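You operate a simulated robot arm through the tools that you are given. There is no shell and no other tool.

You are at the controls of a simulated robot arm. One attempt, no reset.

Task
Blow the wet cap dry, then clamp it on the small port over the rubber ring.
Fine: shut the green valve again; foil cap on the bench; wing nut tight; the other caps stay where they are.

It is judged by the outcome, as a careful person would: the job done as asked, and still so three seconds after it is handed in. It fails if anything else is knocked over, pushed out of place, dropped, spilled or broken. Lids that push on must go on centred and level and be pressed home; caps that screw on are set level and turned clockwise until they are tight.

Robot
A 7-joint arm with a two-finger parallel gripper, fixed in place. Base frame: the origin is at the foot of the arm, x ahead of it, y to its left, z up; the work surface is at about z = 0.86. Units: m, rad, N and s.
Its first joint turns from -2.897 to 2.897 rad. Payload 3.43 kg.
The TCP is the grasp point between the finger pads, 0.034 m short of the fingertips. In the tool frame z runs along the fingers and y along their closing line. The gripper opens to 0.128 m. The fingers are 0.024 m wide and 0.012 m thick; the gripper's body (0.048 by 0.13 m) begins 0.096 m behind the TCP.
Orientation is that of the tool frame in the base frame, as a unit quaternion [w, x, y, z]. With the fingers straight down and closing along the base's y, the tool's x points along the base's -x, its y along +y and its z along -z.

Tools
- The arm moves only by the tool step_arm. Its argument "series" is a list of rows, each a list of 2 entries, a list of its own where there are three numbers: the shift along the base's x, y, z in m, then the turn, a rotation vector about the base's x, y, z in degrees. In form: [[[x, y, z], [rx, ry, rz]], ...]. A call has 1 to 20 rows; each row shifts and turns the commanded pose from where the row before left it. "gripper" is the gripper command, from -1 (fully open) to 1 (shut), values between in proportion, set as the call begins (left out, the last holds). Each row takes 0.2 s and may step no farther than 0.05 m and 0.15 rad from the row before; otherwise, or with a gripper value out of range, the whole call is refused. Where a pose cannot be reached the arm comes as near as it can. A force on the tool above 90 N (or 10 N above the force at the start of the call, whichever is more), or a blocked arm, ends the call early, and 0.2 s more pass. The fingers move at their own pace (about 0.153 m/s each) and stop on an object; they squeeze with about 45 N. The grip force told is the motor's: it shows also when the fingers shut on nothing. Time passes only in rows, and 0.2 s behind the last, so rows that do not move let the fingers close. It gives the time, the measured TCP pose, the force on the tool (base axes), the opening and the grip force at its end, in the units of the frame above (readings bear some noise), with the torque about the TCP (base axes, N m) and any sound that the robot's microphone picked up.
- Cameras (640 x 400 px; columns grow to the right, rows downward): "scene" is fixed at [0.2198, 0.6496, 1.478]; the picture's right is [-0.94, -0.33, 0.00], its down [-0.29, 0.82, -0.50] and it looks along [0.17, -0.47, -0.87] (base axes); focal length 214 px, centre (320, 200). "wrist" rides on the gripper at [0.076, -0.011, -0.16] in the tool frame; the picture's right is [0.15, 0.99, 0.00], its down [-0.88, 0.13, -0.46] and it looks along [-0.45, 0.07, 0.89] (tool axes); focal length 234 px, centre (320, 200). There is no depth. A picture from a camera that has moved, and an enlarged one, comes with that camera's place and axes in the base frame and with its lens.
- get_image(camera): a new picture of that camera. It takes no simulated time.
- zoom(camera, box): a new picture of the part [left, top, right, bottom] of that camera's present view, enlarged. It takes no simulated time.
- finish_job(): hands the job in; it is judged then, once.

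Places have to be worked out from the pictures, the camera data and where the tool is seen. Open the gripper and draw the arm clear of the work before you hand the job in, unless the task says otherwise.

The tools are called after "Request:" as a command line: name --argument value ..., lists and objects as JSON in quotes. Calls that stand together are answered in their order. step_arm: Moves the arm, as the interface text tells. Its arguments: {"type":"object","properties":{"series":{"type":"array"},"gripper":{"type":"number"}},"required":["series"]} The other tools are called the same way: get_image (camera) takes a picture; zoom (camera, box) takes an enlarged picture of a part of a camera's view; finish_job () hands the job in.

At the start:

```text
time: 0.0
tcp_pos: [0.5754, 0.0723, 1.2473]
ee_rot: [-0.001, 0.0, 1.0, 0.001]
force: [-0.2, 0.0, 0.2]
ft_torque: [0.0, 0.0, 0.01]
finger_gap: 0.1279
gripper_force: 0.0
```

scene: 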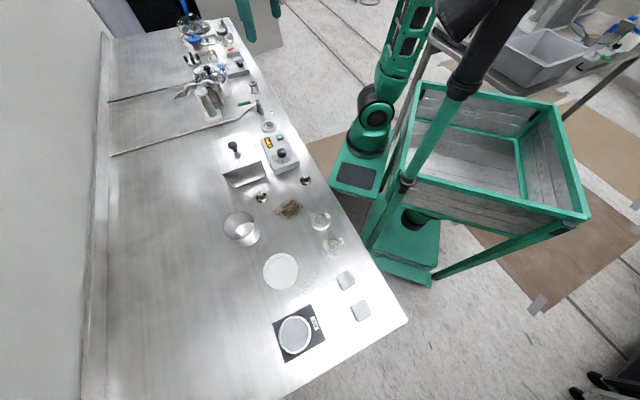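
wrist: 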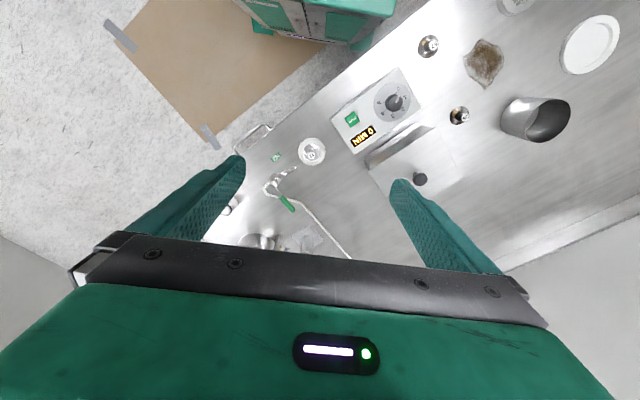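

I'll start by looking closely at the bench in both cameras, since the first pictures are too small to identify the parts.

Request:
zoom --camera "scene" --box '[150, 0, 310, 100]'

Request:
zoom --camera "scene" --box '[200, 90, 360, 190]'

Request:
zoom --camera "scene" --box '[210, 170, 370, 270]'

Request:
zoom --camera "wrist" --box '[220, 100, 420, 260]'

Request:
zoom --camera "wrist" --box '[320, 0, 640, 200]'

```text
4.00 times, centred on (230, 50) of scene
camera zoom: at [0.2198, 0.6496, 1.478], right [-0.94, -0.33, 0.0], down [-0.29, 0.82, -0.5], along [0.17, -0.47, -0.87], focal length 858 px, centre (680, 800)
```

zoom: 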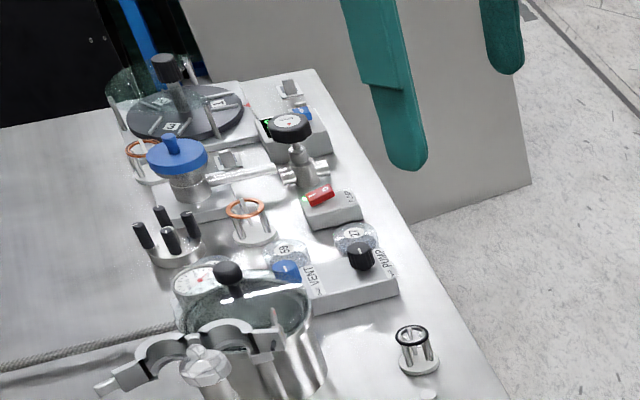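

```text
4.00 times, centred on (280, 140) of scene
camera zoom: at [0.2198, 0.6496, 1.478], right [-0.94, -0.33, 0.0], down [-0.29, 0.82, -0.5], along [0.17, -0.47, -0.87], focal length 858 px, centre (480, 440)
```

zoom: 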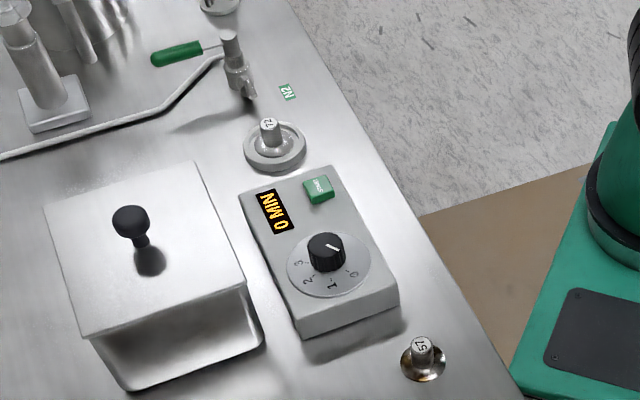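

```text
4.00 times, centred on (290, 220) of scene
camera zoom: at [0.2198, 0.6496, 1.478], right [-0.94, -0.33, 0.0], down [-0.29, 0.82, -0.5], along [0.17, -0.47, -0.87], focal length 858 px, centre (440, 120)
```

zoom: 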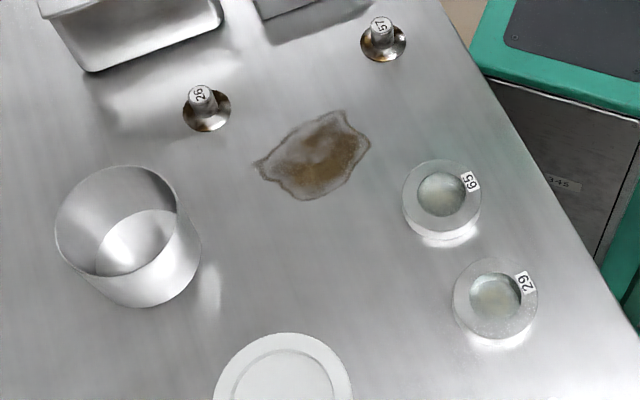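

```text
2.50 times, centred on (320, 180) of wrist
camera zoom: at [0.5, 0.0606, 1.4054], right [-0.15, 0.99, 0.0], down [0.88, 0.13, 0.45], along [0.45, 0.07, -0.89], focal length 585 px, centre (320, 250)
```

zoom: 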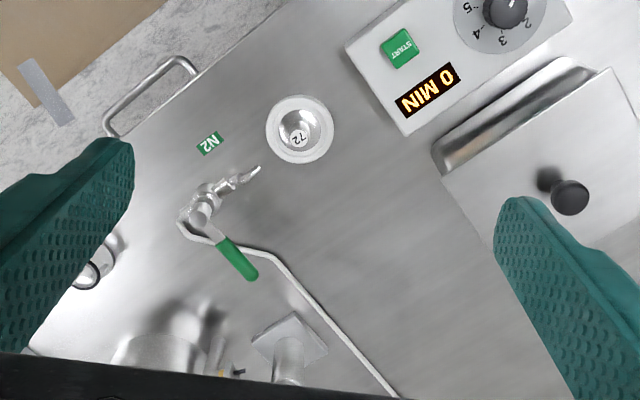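

```text
2.00 times, centred on (480, 100) of wrist
camera zoom: at [0.5, 0.0606, 1.4054], right [-0.15, 0.99, 0.0], down [0.88, 0.13, 0.45], along [0.45, 0.07, -0.89], focal length 468 px, centre (0, 400)
```

zoom: 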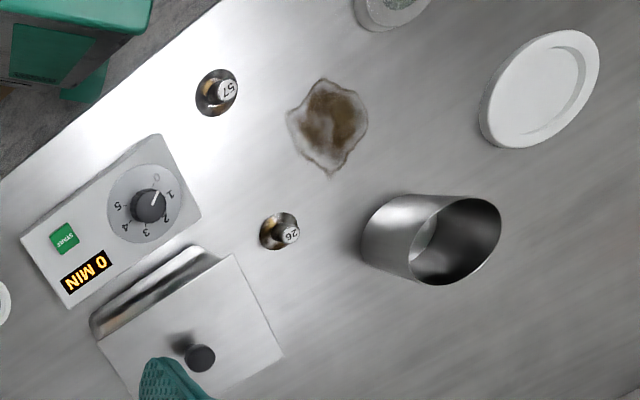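

The bench runs diagonally past the robot; the port/chamber assembly is far to the right (around x≈0.9–1.0, y≈-0.2…-0.3). I move the hand there at height to look with the wrist camera.

Request:
step_arm --series '[[[0.01, -0.045, 0], [0, 0, 0]], [[0.01, -0.045, 0], [0, 0, 0]], [[0.01, -0.045, 0], [0, 0, 0]], [[0.01, -0.045, 0], [0, 0, 0]], [[0.01, -0.045, 0], [0, 0, 0]], [[0.01, -0.045, 0], [0, 0, 0]]]'

Request:
get_image --camera "wrist"

Request:
get_image --camera "scene"

```text
time: 1.4
tcp_pos: [0.6195, -0.1985, 1.2558]
ee_rot: [0.005, 0.0, 1.0, 0.001]
force: [-0.3, 0.7, 0.1]
ft_torque: [-0.08, -0.04, -0.02]
finger_gap: 0.1281
gripper_force: 0.1
```

```text
taken
camera wrist: at [0.5421, -0.2097, 1.4125], right [-0.15, 0.99, 0.0], down [0.87, 0.13, 0.47], along [0.46, 0.07, -0.88], focal length 234 px, centre (320, 200)
```

wrist: 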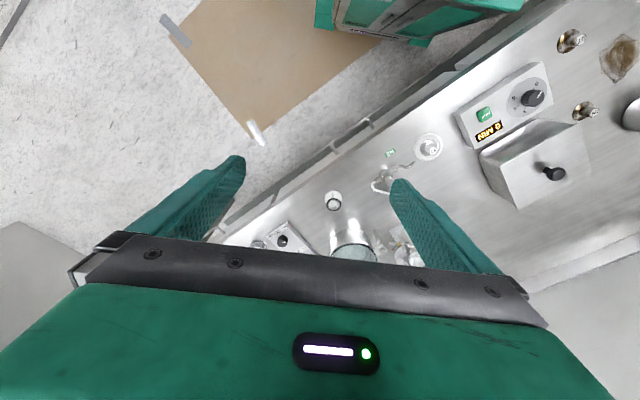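

```text
taken
```

scene: 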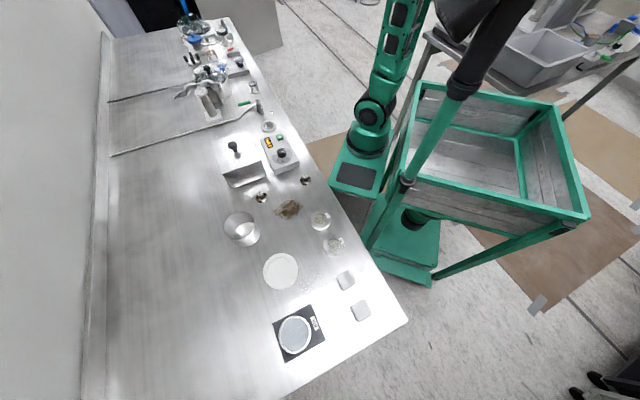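

The wrist view's visible strip lies short of the port. I move farther out along +x and to the right so the port assembly is visible between the fingers.

Request:
step_arm --series '[[[0.04, -0.015, 0.01], [0, 0, 0]], [[0.04, -0.015, 0.01], [0, 0, 0]], [[0.04, -0.015, 0.01], [0, 0, 0]], [[0.04, -0.015, 0.01], [0, 0, 0]], [[0.03, -0.015, 0], [0, 0, 0]]]'

Request:
get_image --camera "wrist"

Request:
get_image --camera "scene"

```text
time: 2.6
tcp_pos: [0.8093, -0.2738, 1.2961]
ee_rot: [0.006, 0.0, 1.0, 0.001]
force: [-0.9, 0.4, 0.8]
ft_torque: [-0.07, -0.1, -0.01]
finger_gap: 0.128
gripper_force: 0.0
```

```text
taken
camera wrist: at [0.7322, -0.2843, 1.4536], right [-0.15, 0.99, 0.0], down [0.87, 0.13, 0.47], along [0.46, 0.07, -0.88], focal length 234 px, centre (320, 200)
```

wrist: 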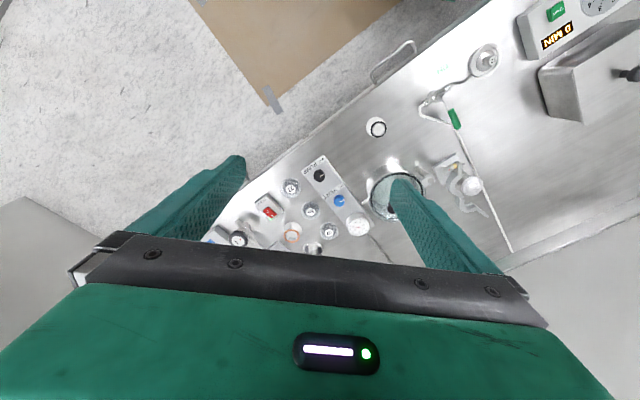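

```text
taken
```

scene: 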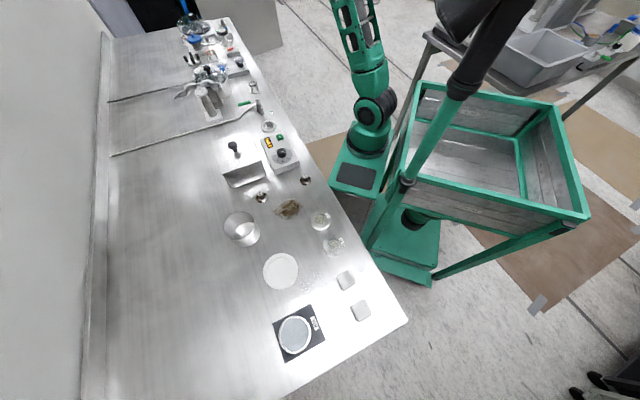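

Now the chamber area shows between the fingers. I enlarge these parts to identify the ports, clamp, rings and caps.

Request:
zoom --camera "wrist" --box '[240, 140, 400, 260]'

Request:
zoom --camera "wrist" --box '[340, 100, 500, 260]'

Request:
zoom --camera "wrist" --box '[360, 20, 520, 140]'

Request:
zoom --camera "scene" --box '[165, 5, 265, 75]'

Request:
zoom --camera "scene" --box '[165, 50, 285, 135]'

```text
3.33 times, centred on (320, 200) of wrist
camera zoom: at [0.7322, -0.2843, 1.4536], right [-0.15, 0.99, 0.0], down [0.87, 0.13, 0.47], along [0.46, 0.07, -0.88], focal length 781 px, centre (320, 200)
```

zoom: 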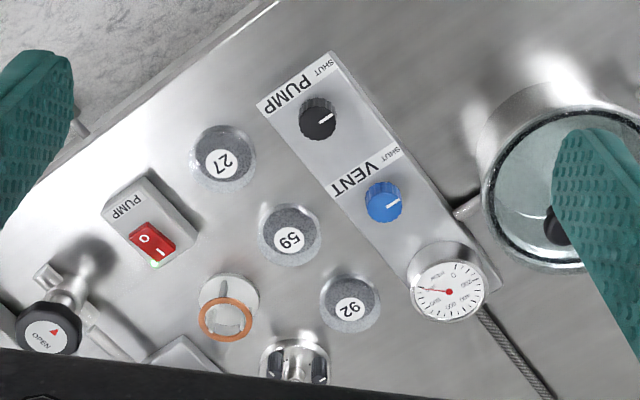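

```text
2.50 times, centred on (420, 180) of wrist
camera zoom: at [0.7322, -0.2843, 1.4536], right [-0.15, 0.99, 0.0], down [0.87, 0.13, 0.47], along [0.46, 0.07, -0.88], focal length 585 px, centre (70, 250)
```

zoom: 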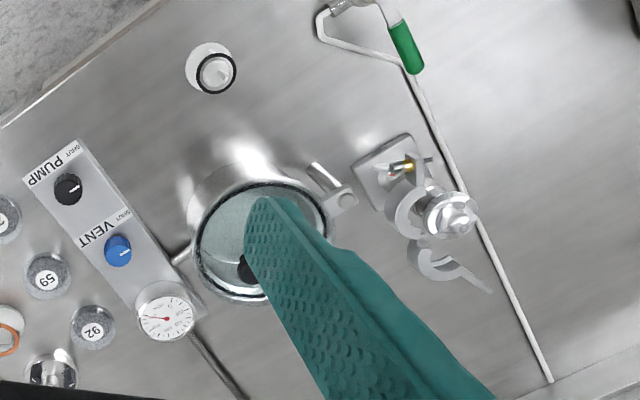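

```text
3.33 times, centred on (440, 80) of wrist
camera zoom: at [0.7322, -0.2843, 1.4536], right [-0.15, 0.99, 0.0], down [0.87, 0.13, 0.47], along [0.46, 0.07, -0.88], focal length 781 px, centre (-80, 600)
```

zoom: 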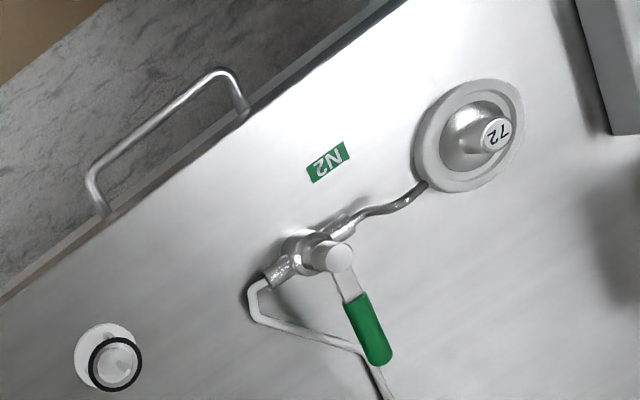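

```text
5.71 times, centred on (215, 40) of scene
camera zoom: at [0.2198, 0.6496, 1.478], right [-0.94, -0.33, 0.0], down [-0.29, 0.82, -0.5], along [0.17, -0.47, -0.87], focal length 1226 px, centre (920, 1114)
```

zoom: 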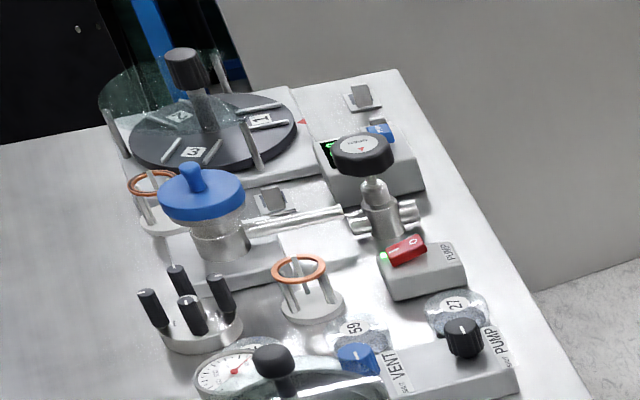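

```text
4.71 times, centred on (225, 92) of scene
camera zoom: at [0.2198, 0.6496, 1.478], right [-0.94, -0.33, 0.0], down [-0.29, 0.82, -0.5], along [0.17, -0.47, -0.87], focal length 1009 px, centre (767, 706)
```

zoom: 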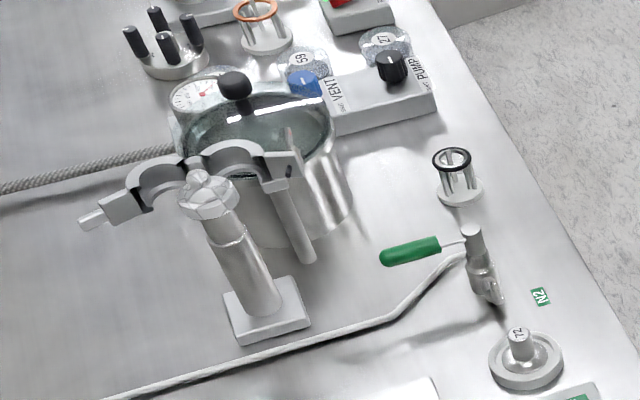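

The small port seems to be the post with the hanging open clamp and a faceted foil cap on top; the black rubber ring sits on the stand near the N2 valve. Next I go back over the N2 nozzle and cap 72 to inspect that cap and valve from closer.

Request:
step_arm --series '[[[-0.027, 0.036, -0.01], [0, 0, 0]], [[-0.027, 0.036, -0.01], [0, 0, 0]], [[-0.027, 0.036, -0.01], [0, 0, 0]], [[-0.027, 0.036, -0.01], [0, 0, 0]], [[-0.027, 0.036, -0.01], [0, 0, 0]], [[-0.027, 0.036, -0.01], [0, 0, 0]], [[-0.027, 0.036, -0.02], [0, 0, 0]], [[-0.027, 0.036, -0.03], [0, 0, 0]], [[-0.027, 0.036, -0.03], [0, 0, 0]], [[0, 0, -0.04], [0, 0, 0]], [[0, 0, -0.04], [0, 0, 0]]]'

Request:
get_image --camera "wrist"

Request:
zoom --camera "wrist" --box '[240, 80, 400, 240]'

```text
refused: row 8 steps farther than a row can; nothing moved
```

```text
taken
camera wrist: at [0.7322, -0.2843, 1.4536], right [-0.15, 0.99, 0.0], down [0.87, 0.13, 0.47], along [0.46, 0.07, -0.88], focal length 234 px, centre (320, 200)
```

wrist: 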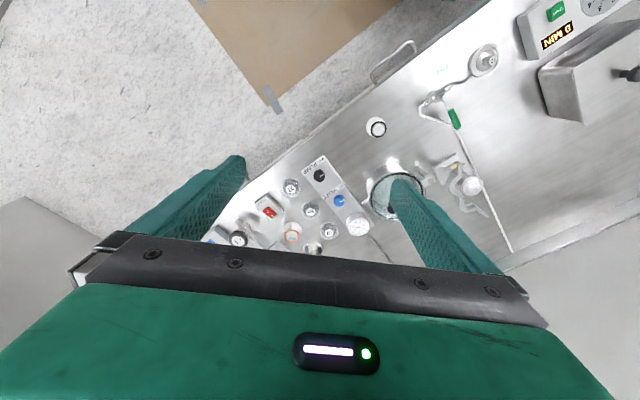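

```text
2.50 times, centred on (320, 160) of wrist
camera zoom: at [0.7322, -0.2843, 1.4536], right [-0.15, 0.99, 0.0], down [0.87, 0.13, 0.47], along [0.46, 0.07, -0.88], focal length 585 px, centre (320, 300)
```

zoom: 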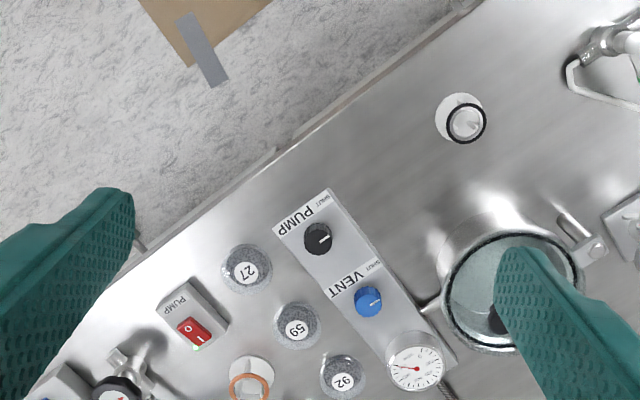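

The call was refused because one row was slightly too long; nothing moved. I send the same route with shorter rows.

Request:
step_arm --series '[[[-0.027, 0.036, -0.01], [0, 0, 0]], [[-0.027, 0.036, -0.01], [0, 0, 0]], [[-0.027, 0.036, -0.01], [0, 0, 0]], [[-0.027, 0.036, -0.01], [0, 0, 0]], [[-0.027, 0.036, -0.01], [0, 0, 0]], [[-0.027, 0.036, -0.01], [0, 0, 0]], [[-0.027, 0.036, -0.01], [0, 0, 0]], [[-0.027, 0.036, -0.01], [0, 0, 0]], [[-0.027, 0.036, -0.01], [0, 0, 0]], [[0, 0, -0.04], [0, 0, 0]], [[0, 0, -0.04], [0, 0, 0]], [[0, 0, -0.03], [0, 0, 0]]]'

Request:
get_image --camera "wrist"

Request:
zoom --camera "wrist" --box '[240, 80, 400, 240]'

```text
time: 5.2
tcp_pos: [0.5655, 0.0523, 1.0951]
ee_rot: [0.006, 0.0, 1.0, 0.0]
force: [-0.2, 0.1, 0.4]
ft_torque: [0.01, 0.01, 0.02]
finger_gap: 0.1279
gripper_force: 0.1
```

```text
taken
camera wrist: at [0.4881, 0.0414, 1.2525], right [-0.15, 0.99, 0.0], down [0.87, 0.13, 0.47], along [0.46, 0.07, -0.88], focal length 234 px, centre (320, 200)
```

wrist: 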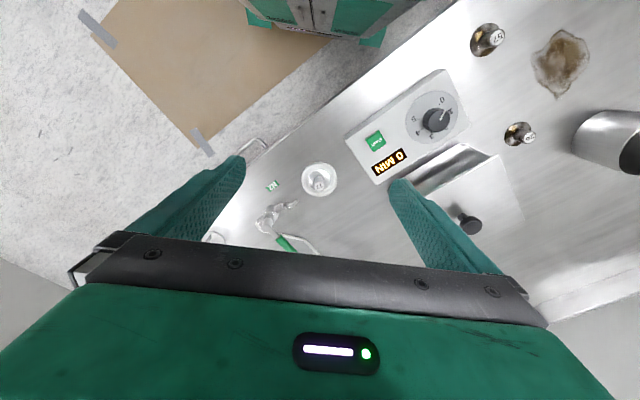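

```text
2.50 times, centred on (320, 160) of wrist
camera zoom: at [0.4881, 0.0414, 1.2525], right [-0.15, 0.99, 0.0], down [0.87, 0.13, 0.47], along [0.46, 0.07, -0.88], focal length 585 px, centre (320, 300)
```

zoom: 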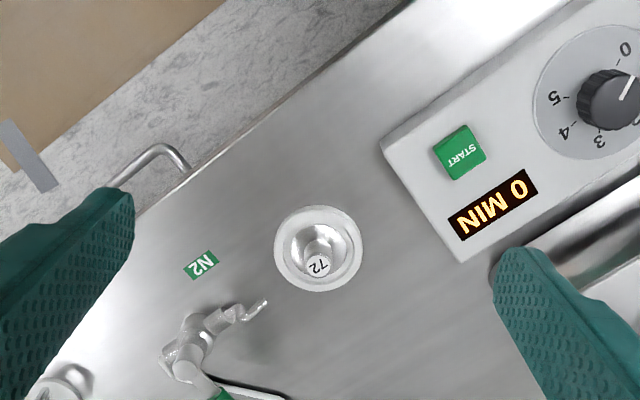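

I zoom in tighter on cap 72 and the nozzle, and on caps 57 and 26, looking for water droplets.

Request:
zoom --camera "wrist" --box '[295, 160, 345, 200]'

Request:
zoom --camera "wrist" --box '[460, 15, 510, 65]'

Request:
zoom --camera "wrist" --box '[490, 110, 540, 160]'

Request:
zoom --camera "wrist" --box '[240, 170, 320, 250]'

Request:
zoom --camera "scene" --box '[255, 110, 315, 150]'

Request:
zoom --camera "scene" --box '[300, 200, 360, 260]'

Request:
zoom --camera "scene" --box '[245, 165, 325, 215]'

```text
10.00 times, centred on (320, 180) of wrist
camera zoom: at [0.4881, 0.0414, 1.2525], right [-0.15, 0.99, 0.0], down [0.87, 0.13, 0.47], along [0.46, 0.07, -0.88], focal length 2342 px, centre (320, 400)
```

zoom: 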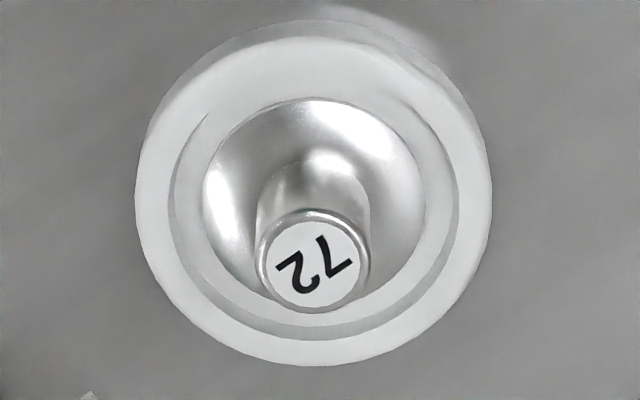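

```text
8.00 times, centred on (485, 40) of wrist
camera zoom: at [0.4881, 0.0414, 1.2525], right [-0.15, 0.99, 0.0], down [0.87, 0.13, 0.47], along [0.46, 0.07, -0.88], focal length 1873 px, centre (-1000, 1480)
```

zoom: 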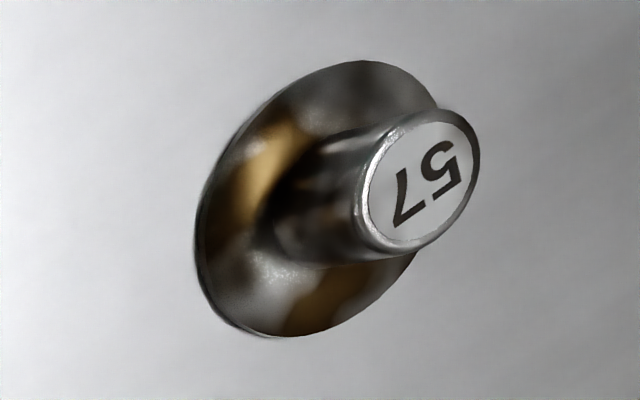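

```text
8.00 times, centred on (515, 135) of wrist
camera zoom: at [0.4881, 0.0414, 1.2525], right [-0.15, 0.99, 0.0], down [0.87, 0.13, 0.47], along [0.46, 0.07, -0.88], focal length 1873 px, centre (-1240, 720)
```

zoom: 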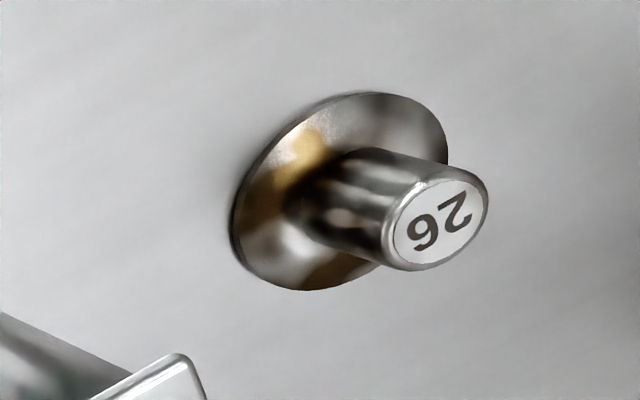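

```text
5.00 times, centred on (280, 210) of wrist
camera zoom: at [0.4881, 0.0414, 1.2525], right [-0.15, 0.99, 0.0], down [0.87, 0.13, 0.47], along [0.46, 0.07, -0.88], focal length 1171 px, centre (520, 150)
```

zoom: 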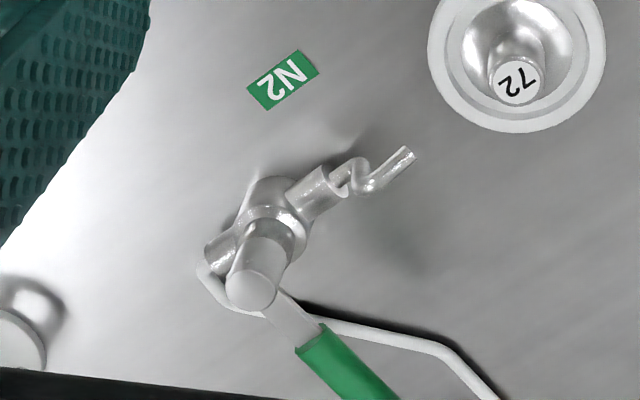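

```text
10.00 times, centred on (285, 130) of scene
camera zoom: at [0.2198, 0.6496, 1.478], right [-0.94, -0.33, 0.0], down [-0.29, 0.82, -0.5], along [0.17, -0.47, -0.87], focal length 2145 px, centre (670, 900)
```

zoom: 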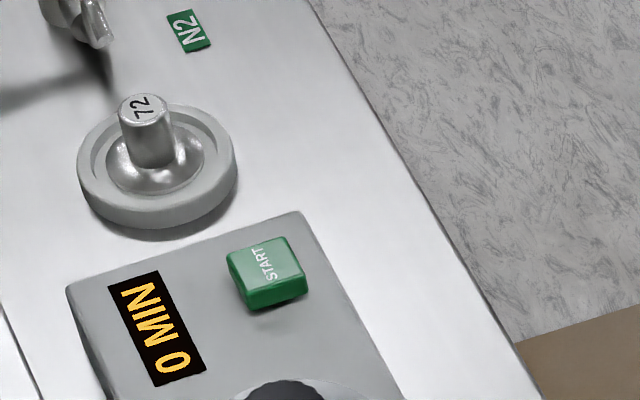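

```text
6.67 times, centred on (330, 230) of scene
camera zoom: at [0.2198, 0.6496, 1.478], right [-0.94, -0.33, 0.0], down [-0.29, 0.82, -0.5], along [0.17, -0.47, -0.87], focal length 1430 px, centre (253, 0)
```

zoom: 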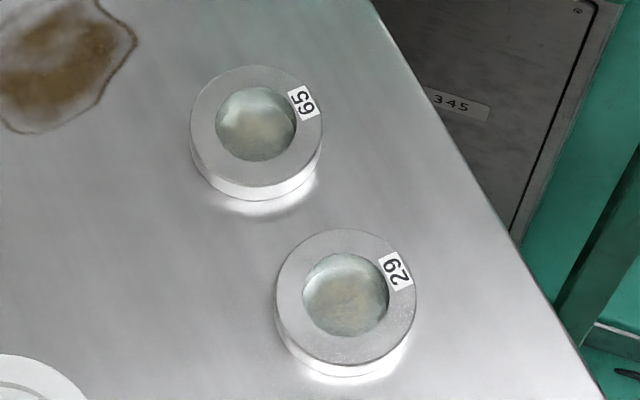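

```text
8.00 times, centred on (285, 190) of scene
camera zoom: at [0.2198, 0.6496, 1.478], right [-0.94, -0.33, 0.0], down [-0.29, 0.82, -0.5], along [0.17, -0.47, -0.87], focal length 1716 px, centre (600, 280)
```

zoom: 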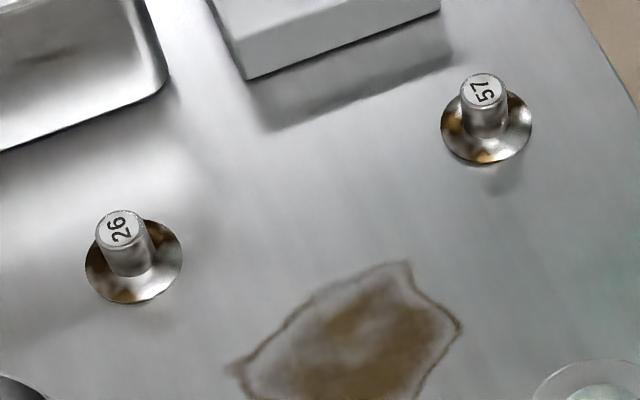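

Cap 72 (clean, shiny, on a white rest next to the N2 nozzle) is the only reachable candidate for the wet cap; 26/57 are tarnished and the rest look out of reach. The small port works out at about (0.892, 0.083), top about z 0.985. I move over it for a close look.

Request:
step_arm --series '[[[0, 0, 0.04], [0, 0, 0]], [[0.035, 0.003, 0.02], [0, 0, 0]], [[0.04, 0.003, 0], [0, 0, 0]], [[0.04, 0.003, 0], [0, 0, 0]], [[0.04, 0.003, 0], [0, 0, 0]], [[0.04, 0.003, 0], [0, 0, 0]], [[0.04, 0.003, 0], [0, 0, 0]]]'

Request:
get_image --camera "wrist"

Request:
zoom --camera "wrist" --box '[240, 120, 400, 260]'

Request:
zoom --camera "scene" --box '[170, 60, 250, 120]'

```text
time: 6.8
tcp_pos: [0.8005, 0.0688, 1.1568]
ee_rot: [0.007, 0.0, 1.0, 0.0]
force: [-0.8, 0.5, 1.2]
ft_torque: [0.05, -0.1, 0.0]
finger_gap: 0.1282
gripper_force: 0.0
```

```text
taken
camera wrist: at [0.723, 0.0576, 1.3141], right [-0.15, 0.99, 0.0], down [0.87, 0.13, 0.47], along [0.46, 0.07, -0.88], focal length 234 px, centre (320, 200)
```

wrist: 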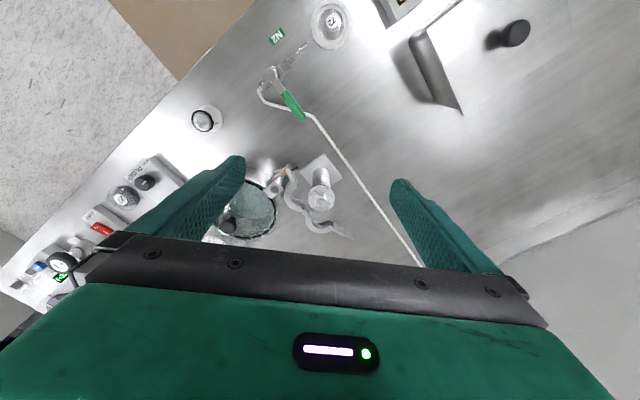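

```text
2.86 times, centred on (320, 190) of wrist
camera zoom: at [0.723, 0.0576, 1.3141], right [-0.15, 0.99, 0.0], down [0.87, 0.13, 0.47], along [0.46, 0.07, -0.88], focal length 669 px, centre (320, 229)
```

zoom: 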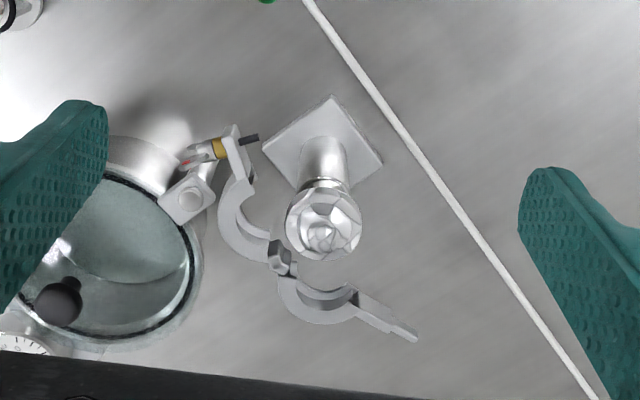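

```text
6.67 times, centred on (210, 90) of scene
camera zoom: at [0.2198, 0.6496, 1.478], right [-0.94, -0.33, 0.0], down [-0.29, 0.82, -0.5], along [0.17, -0.47, -0.87], focal length 1430 px, centre (1053, 933)
```

zoom: 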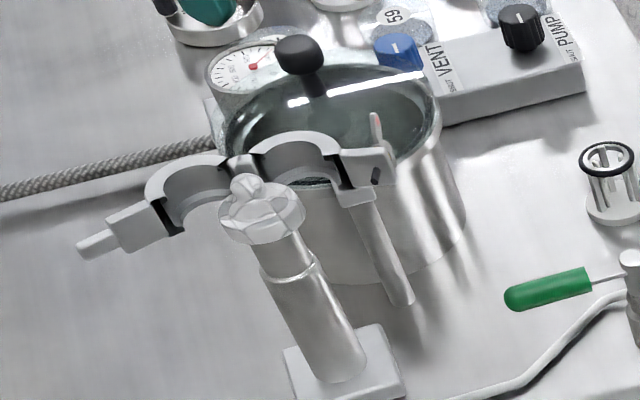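

The clamp hangs open on a small stand beside the port. I zoom in more on its details from both cameras.

Request:
zoom --camera "wrist" --box '[270, 155, 350, 245]'

Request:
zoom --camera "wrist" --box '[275, 155, 315, 195]'

Request:
zoom --camera "scene" --box '[175, 65, 230, 105]'

Request:
zoom --camera "wrist" --box '[180, 90, 230, 140]'

Request:
zoom --camera "wrist" --box '[240, 10, 360, 130]'

```text
4.44 times, centred on (310, 200) of wrist
camera zoom: at [0.723, 0.0576, 1.3141], right [-0.15, 0.99, 0.0], down [0.87, 0.13, 0.47], along [0.46, 0.07, -0.88], focal length 1041 px, centre (364, 200)
```

zoom: 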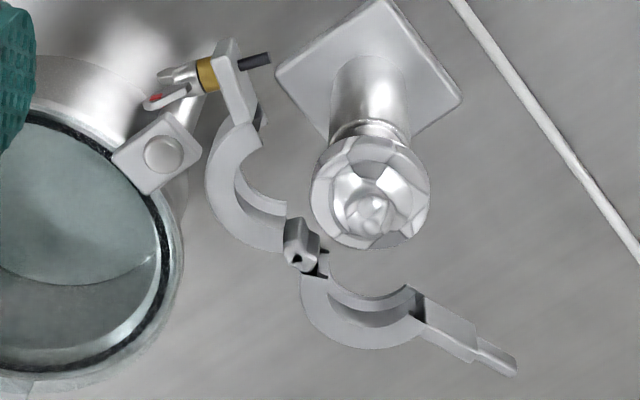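

```text
10.00 times, centred on (295, 175) of wrist
camera zoom: at [0.723, 0.0576, 1.3141], right [-0.15, 0.99, 0.0], down [0.87, 0.13, 0.47], along [0.46, 0.07, -0.88], focal length 2342 px, centre (570, 450)
```

zoom: 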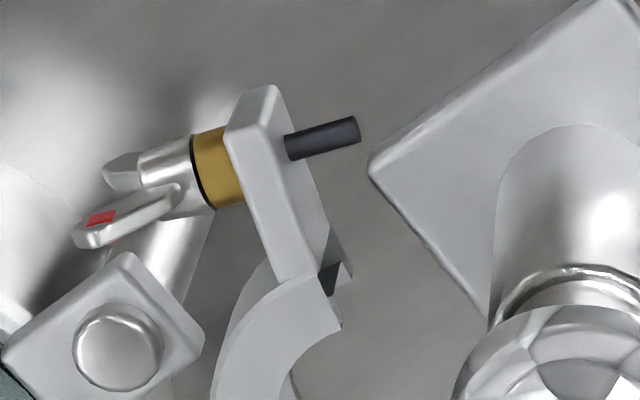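

```text
10.00 times, centred on (202, 85) of scene
camera zoom: at [0.2198, 0.6496, 1.478], right [-0.94, -0.33, 0.0], down [-0.29, 0.82, -0.5], along [0.17, -0.47, -0.87], focal length 2145 px, centre (1495, 1350)
```

zoom: 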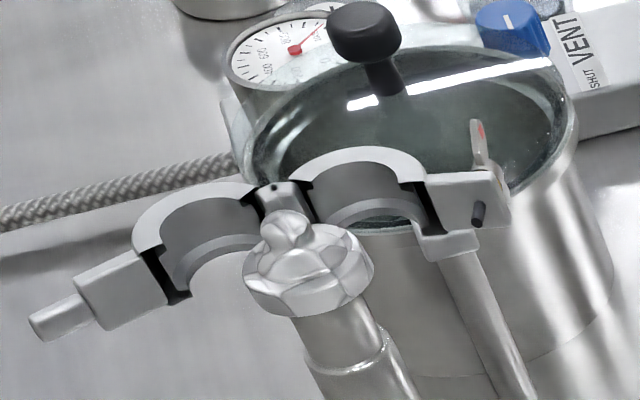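

```text
8.00 times, centred on (205, 115) of wrist
camera zoom: at [0.723, 0.0576, 1.3141], right [-0.15, 0.99, 0.0], down [0.87, 0.13, 0.47], along [0.46, 0.07, -0.88], focal length 1873 px, centre (1240, 880)
```

zoom: 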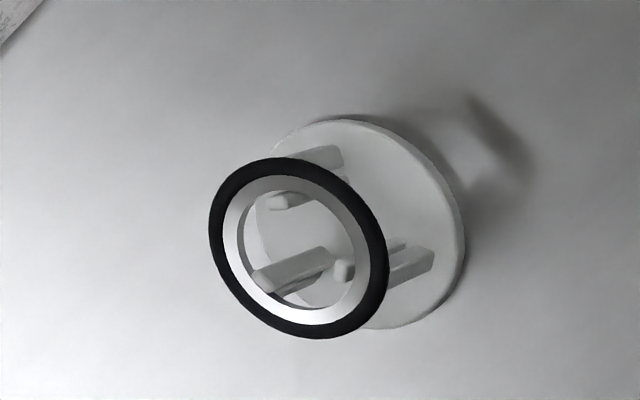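

```text
3.33 times, centred on (300, 70) of wrist
camera zoom: at [0.723, 0.0576, 1.3141], right [-0.15, 0.99, 0.0], down [0.87, 0.13, 0.47], along [0.46, 0.07, -0.88], focal length 781 px, centre (387, 633)
```

zoom: 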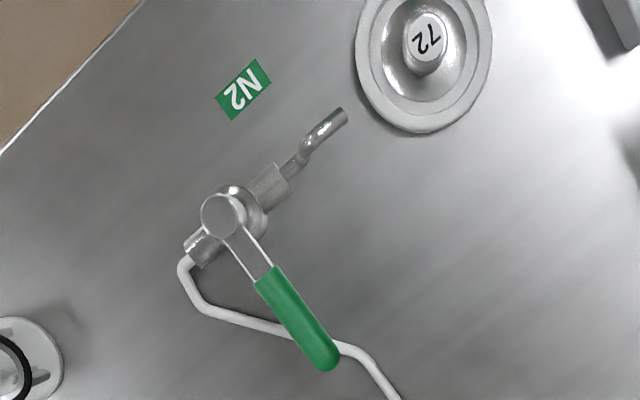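

Both clamp jaws are swung open about a hinge that already sits beside the port (~0.916, 0.063), with the wing screw on one jaw. Before acting, I want to make sure which cap is wet, so I look closely at caps 27/59/92 to the right.

Request:
step_arm --series '[[[0, -0.02, 0.04], [0, 0, 0]], [[0, -0.035, 0.03], [0, 0, 0]], [[0, -0.048, 0], [0, 0, 0]], [[0, -0.048, 0], [0, 0, 0]], [[0.01, -0.048, 0], [0, 0, 0]], [[0.02, -0.045, 0], [0, 0, 0]], [[0.02, -0.045, 0], [0, 0, 0]], [[0.02, -0.045, 0], [0, 0, 0]]]'

Request:
get_image --camera "wrist"

Request:
zoom --camera "wrist" --box '[240, 120, 400, 250]'

```text
time: 8.6
tcp_pos: [0.8741, -0.2639, 1.2239]
ee_rot: [0.007, -0.001, 1.0, -0.001]
force: [-0.5, 1.4, 1.6]
ft_torque: [-0.13, -0.1, -0.01]
finger_gap: 0.128
gripper_force: 0.1
```

```text
taken
camera wrist: at [0.7966, -0.2756, 1.3808], right [-0.15, 0.99, 0.0], down [0.87, 0.13, 0.47], along [0.46, 0.07, -0.88], focal length 234 px, centre (320, 200)
```

wrist: 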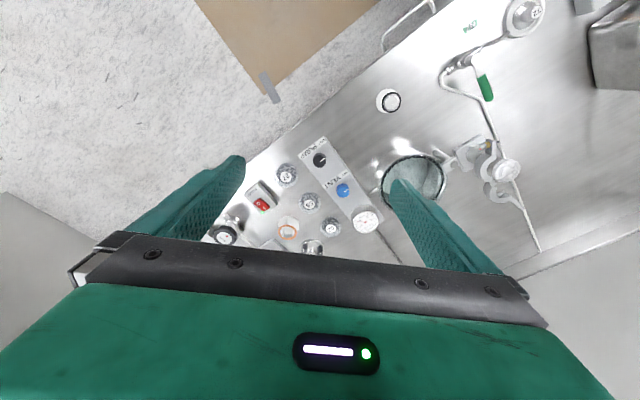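

```text
3.08 times, centred on (320, 185) of wrist
camera zoom: at [0.7966, -0.2756, 1.3808], right [-0.15, 0.99, 0.0], down [0.87, 0.13, 0.47], along [0.46, 0.07, -0.88], focal length 720 px, centre (320, 246)
```

zoom: 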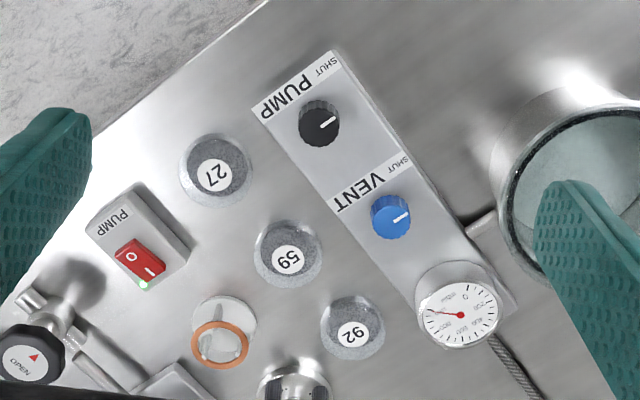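

Request:
zoom --camera "wrist" --box '[272, 150, 312, 190]'

Request:
zoom --camera "wrist" --box '[295, 180, 345, 240]'

Request:
zoom --camera "wrist" --box '[440, 120, 560, 240]'

Request:
zoom --camera "wrist" --box '[430, 0, 560, 110]'

```text
10.00 times, centred on (292, 170) of wrist
camera zoom: at [0.7966, -0.2756, 1.3808], right [-0.15, 0.99, 0.0], down [0.87, 0.13, 0.47], along [0.46, 0.07, -0.88], focal length 2342 px, centre (600, 500)
```

zoom: 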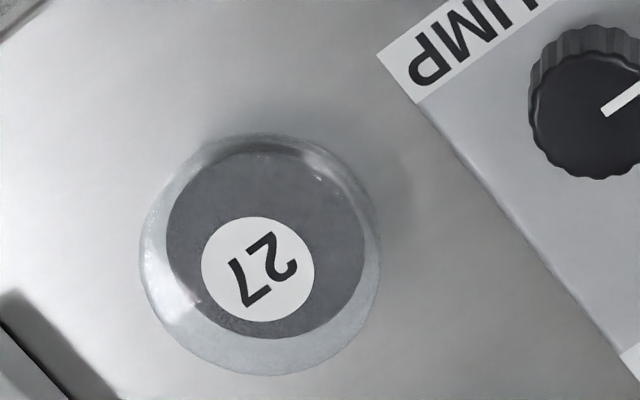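

```text
6.67 times, centred on (320, 210) of wrist
camera zoom: at [0.7966, -0.2756, 1.3808], right [-0.15, 0.99, 0.0], down [0.87, 0.13, 0.47], along [0.46, 0.07, -0.88], focal length 1561 px, centre (320, 133)
```

zoom: 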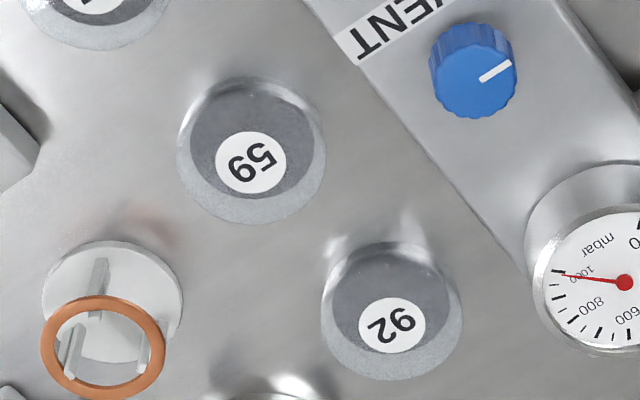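

```text
3.33 times, centred on (500, 180) of wrist
camera zoom: at [0.7966, -0.2756, 1.3808], right [-0.15, 0.99, 0.0], down [0.87, 0.13, 0.47], along [0.46, 0.07, -0.88], focal length 781 px, centre (-280, 267)
```

zoom: 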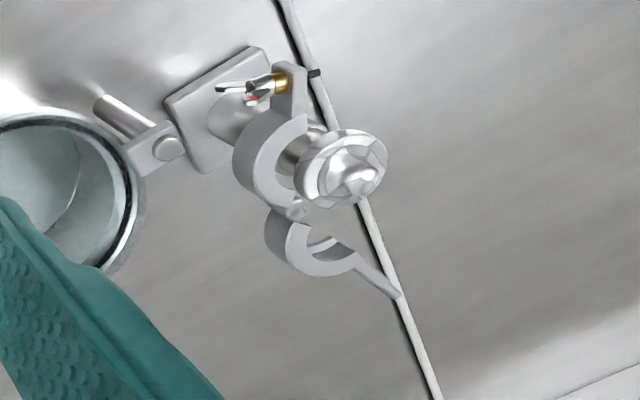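

```text
3.64 times, centred on (495, 55) of wrist
camera zoom: at [0.7966, -0.2756, 1.3808], right [-0.15, 0.99, 0.0], down [0.87, 0.13, 0.47], along [0.46, 0.07, -0.88], focal length 852 px, centre (-316, 727)
```

zoom: 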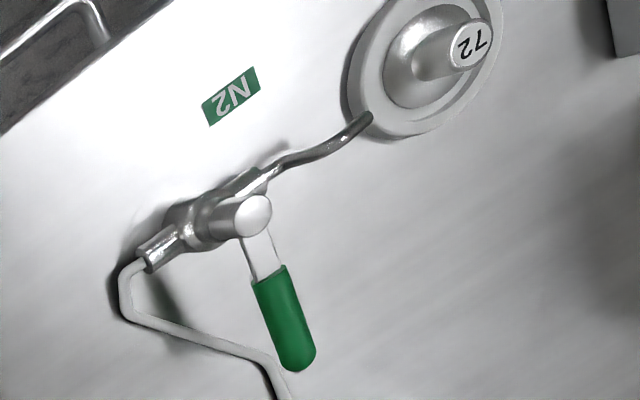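

27/59/92 are glass jars of powder, not port caps. I check the two numbered rings 65 and 29 at the left end of the bench too, before settling on cap 72.

Request:
step_arm --series '[[[-0.031, 0.036, 0.005], [0, 0, 0]], [[-0.031, 0.036, 0], [0, 0, 0]], [[-0.031, 0.036, 0], [0, 0, 0]], [[-0.031, 0.036, 0], [0, 0, 0]], [[-0.031, 0.036, 0], [0, 0, 0]], [[-0.031, 0.036, 0], [0, 0, 0]], [[-0.031, 0.036, 0], [0, 0, 0]], [[-0.031, 0.036, 0], [0, 0, 0]], [[-0.031, 0.036, 0], [0, 0, 0]], [[-0.031, 0.036, 0], [0, 0, 0]], [[-0.031, 0.036, 0], [0, 0, 0]], [[-0.031, 0.036, 0], [0, 0, 0]], [[-0.031, 0.036, 0], [0, 0, 0]], [[-0.031, 0.036, 0], [0, 0, 0]], [[-0.031, 0.036, 0], [0, 0, 0]], [[-0.031, 0.036, 0], [0, 0, 0]]]'

Request:
get_image --camera "wrist"

Request:
zoom --camera "wrist" --box '[220, 40, 420, 200]'

```text
time: 12.0
tcp_pos: [0.3766, 0.3069, 1.2302]
ee_rot: [0.006, 0.0, 1.0, 0.001]
force: [-0.2, 0.2, -1.5]
ft_torque: [0.06, -0.01, 0.01]
finger_gap: 0.1282
gripper_force: 0.0
```

```text
taken
camera wrist: at [0.2997, 0.2952, 1.3878], right [-0.15, 0.99, 0.0], down [0.88, 0.13, 0.47], along [0.46, 0.07, -0.88], focal length 234 px, centre (320, 200)
```

wrist: 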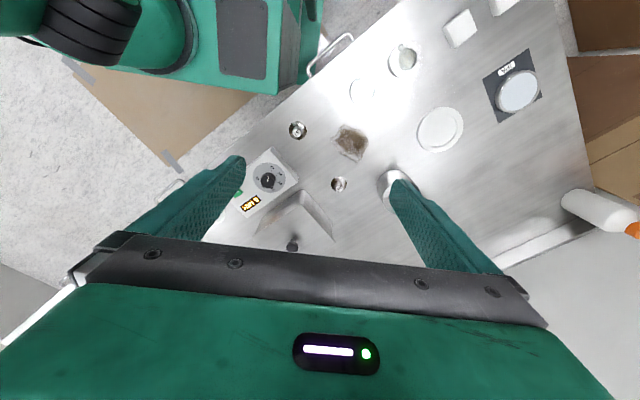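

```text
2.50 times, centred on (320, 120) of wrist
camera zoom: at [0.2997, 0.2952, 1.3878], right [-0.15, 0.99, 0.0], down [0.88, 0.13, 0.47], along [0.46, 0.07, -0.88], focal length 585 px, centre (320, 400)
```

zoom: 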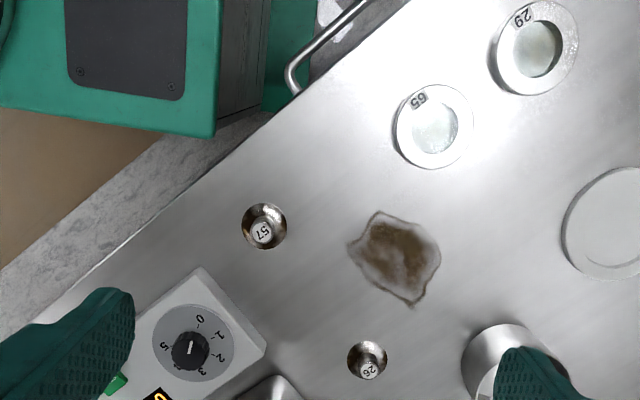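

Request:
zoom --camera "wrist" --box '[340, 40, 430, 110]'

Request:
zoom --camera "wrist" --box '[280, 115, 355, 195]'

Request:
zoom --camera "scene" --box '[180, 60, 310, 160]'

```text
5.71 times, centred on (385, 75) of wrist
camera zoom: at [0.2997, 0.2952, 1.3878], right [-0.15, 0.99, 0.0], down [0.88, 0.13, 0.47], along [0.46, 0.07, -0.88], focal length 1338 px, centre (-51, 914)
```

zoom: 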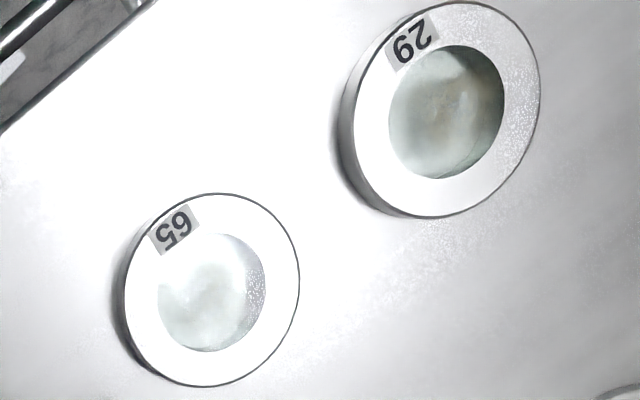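

```text
5.00 times, centred on (318, 155) of wrist
camera zoom: at [0.2997, 0.2952, 1.3878], right [-0.15, 0.99, 0.0], down [0.88, 0.13, 0.47], along [0.46, 0.07, -0.88], focal length 1171 px, centre (332, 425)
```

zoom: 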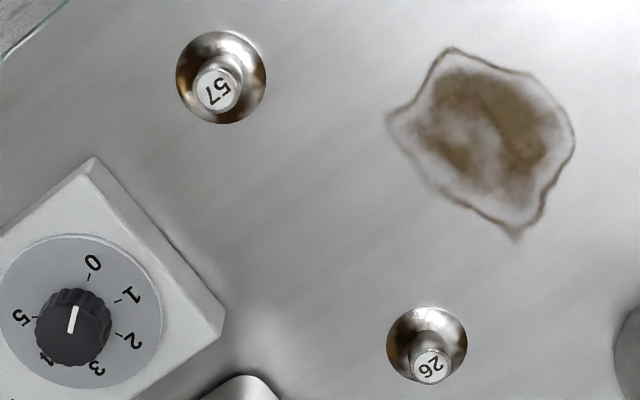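

```text
4.00 times, centred on (245, 110) of scene
camera zoom: at [0.2198, 0.6496, 1.478], right [-0.94, -0.33, 0.0], down [-0.29, 0.82, -0.5], along [0.17, -0.47, -0.87], focal length 858 px, centre (620, 560)
```

zoom: 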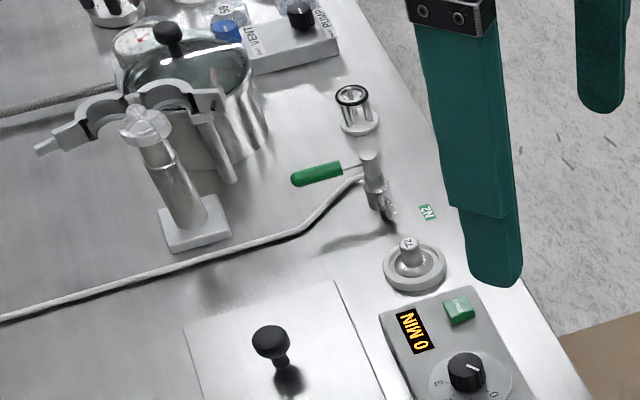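

Rings 65/29 are large sight windows; the tarnished 26/57 are dry. So the wet cap is 72 on the white dish by the nozzle. I start with the foil cap: fly back above the small port and turn the fingers to close along about 42°, clear of the clamp hinge.

Request:
step_arm --series '[[[0.0433, -0.0185, 0], [0, 0, -8]], [[0.0433, -0.0185, 0], [0, 0, -8]], [[0.0433, -0.0185, 0], [0, 0, -8]], [[0.0433, -0.0185, 0], [0, 0, -8]], [[0.0433, -0.0185, 0], [0, 0, -8]], [[0.0433, -0.0185, 0], [0, 0, -8]], [[0.0433, -0.0185, 0], [0, 0, 0]], [[0.0433, -0.0185, 0], [0, 0, 0]], [[0.0433, -0.0185, 0], [0, 0, 0]], [[0.0433, -0.0185, 0], [0, 0, 0]], [[0.0433, -0.0185, -0.015], [0, 0, 0]], [[0.0433, -0.0185, -0.015], [0, 0, 0]], [[0, 0, -0.03], [0, 0, 0]], [[0, 0, -0.03], [0, 0, 0]]]'

Request:
get_image --camera "wrist"

Request:
zoom --camera "wrist" --box '[260, 100, 380, 220]'

Request:
zoom --camera "scene" --box '[170, 40, 270, 120]'

```text
time: 14.2
tcp_pos: [0.3235, 0.4762, 1.2986]
ee_rot: [0.029, -0.141, 0.987, 0.066]
force: [-2.9, 32.5, -28.0]
ft_torque: [-3.82, -2.43, -2.4]
finger_gap: 0.128
gripper_force: 0.1
out of reach, approached as far as the arm can: row 5, 6
stopped in row 11: the force on the tool passed its limit at 252 N (the readings are from after the stop); the commanded pose is now the measured one
```

```text
taken
camera wrist: at [0.2481, 0.4234, 1.4486], right [-0.42, 0.9, 0.11], down [0.79, 0.3, 0.53], along [0.45, 0.31, -0.84], focal length 234 px, centre (320, 200)
```

wrist: 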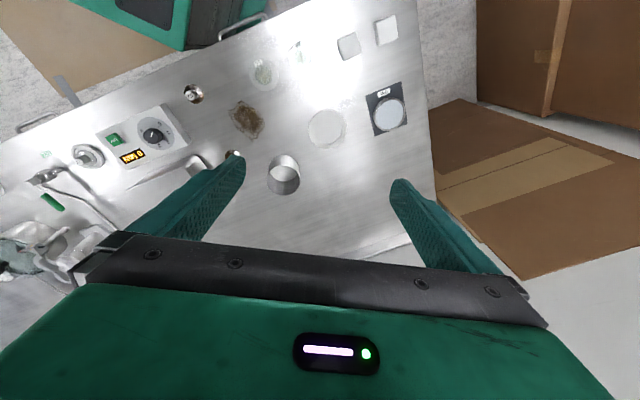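

```text
3.33 times, centred on (320, 160) of wrist
camera zoom: at [0.2481, 0.4234, 1.4486], right [-0.42, 0.9, 0.11], down [0.79, 0.3, 0.53], along [0.45, 0.31, -0.84], focal length 781 px, centre (320, 333)
```

zoom: 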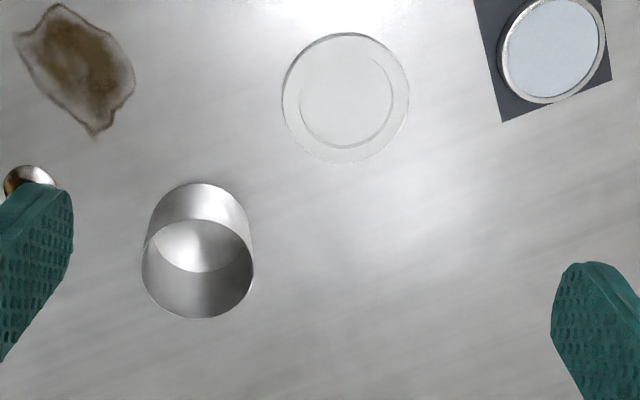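

```text
5.00 times, centred on (220, 80) of scene
camera zoom: at [0.2198, 0.6496, 1.478], right [-0.94, -0.33, 0.0], down [-0.29, 0.82, -0.5], along [0.17, -0.47, -0.87], focal length 1072 px, centre (820, 800)
```

zoom: 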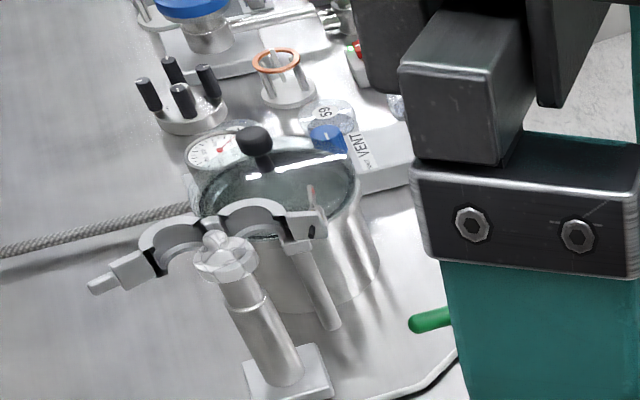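

That went badly: the −48° turn ran into a joint limit, the arm swung off the wrong way and stopped on a 252 N force at (0.32, 0.48, 1.30). I look at the whole scene before moving, to see what it touched and whether anything was displaced.

Request:
get_image --camera "scene"

Request:
step_arm --series '[[[0, 0, 0], [0, 0, 0]]]'

```text
taken
```

scene: 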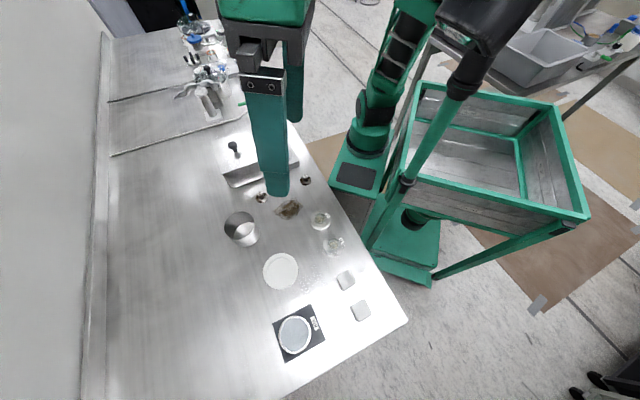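

```text
time: 14.6
tcp_pos: [0.323, 0.4773, 1.2975]
ee_rot: [0.028, -0.14, 0.988, 0.063]
force: [2.8, 38.2, -33.8]
ft_torque: [-4.71, -1.79, -2.6]
finger_gap: 0.1281
gripper_force: 0.2
```

Nothing on the bench appears displaced (can, dishes, caps and stains are at the same pixels). The steady force (+y, −z) looks like the hand leaning on the arm's own forearm, so I ease gently away along +y/−z and watch the force.

Request:
step_arm --series '[[[0.004, 0.008, -0.008], [0, 0, 0]]]'

Request:
get_image --camera "scene"

```text
time: 15.0
tcp_pos: [0.324, 0.4837, 1.2891]
ee_rot: [0.027, -0.144, 0.987, 0.063]
force: [0.4, 15.7, -14.1]
ft_torque: [-2.08, -0.94, -1.22]
finger_gap: 0.1281
gripper_force: 0.0
```

```text
taken
```

scene: 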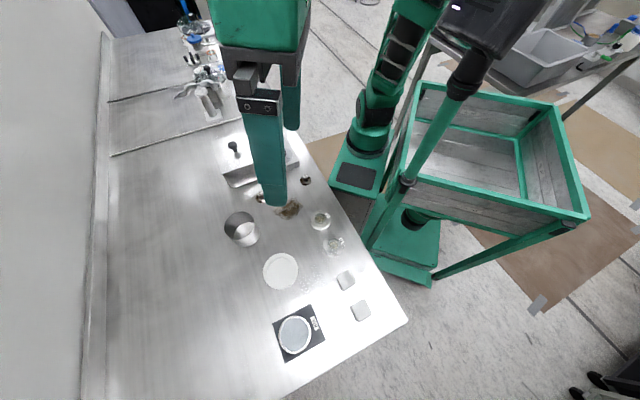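

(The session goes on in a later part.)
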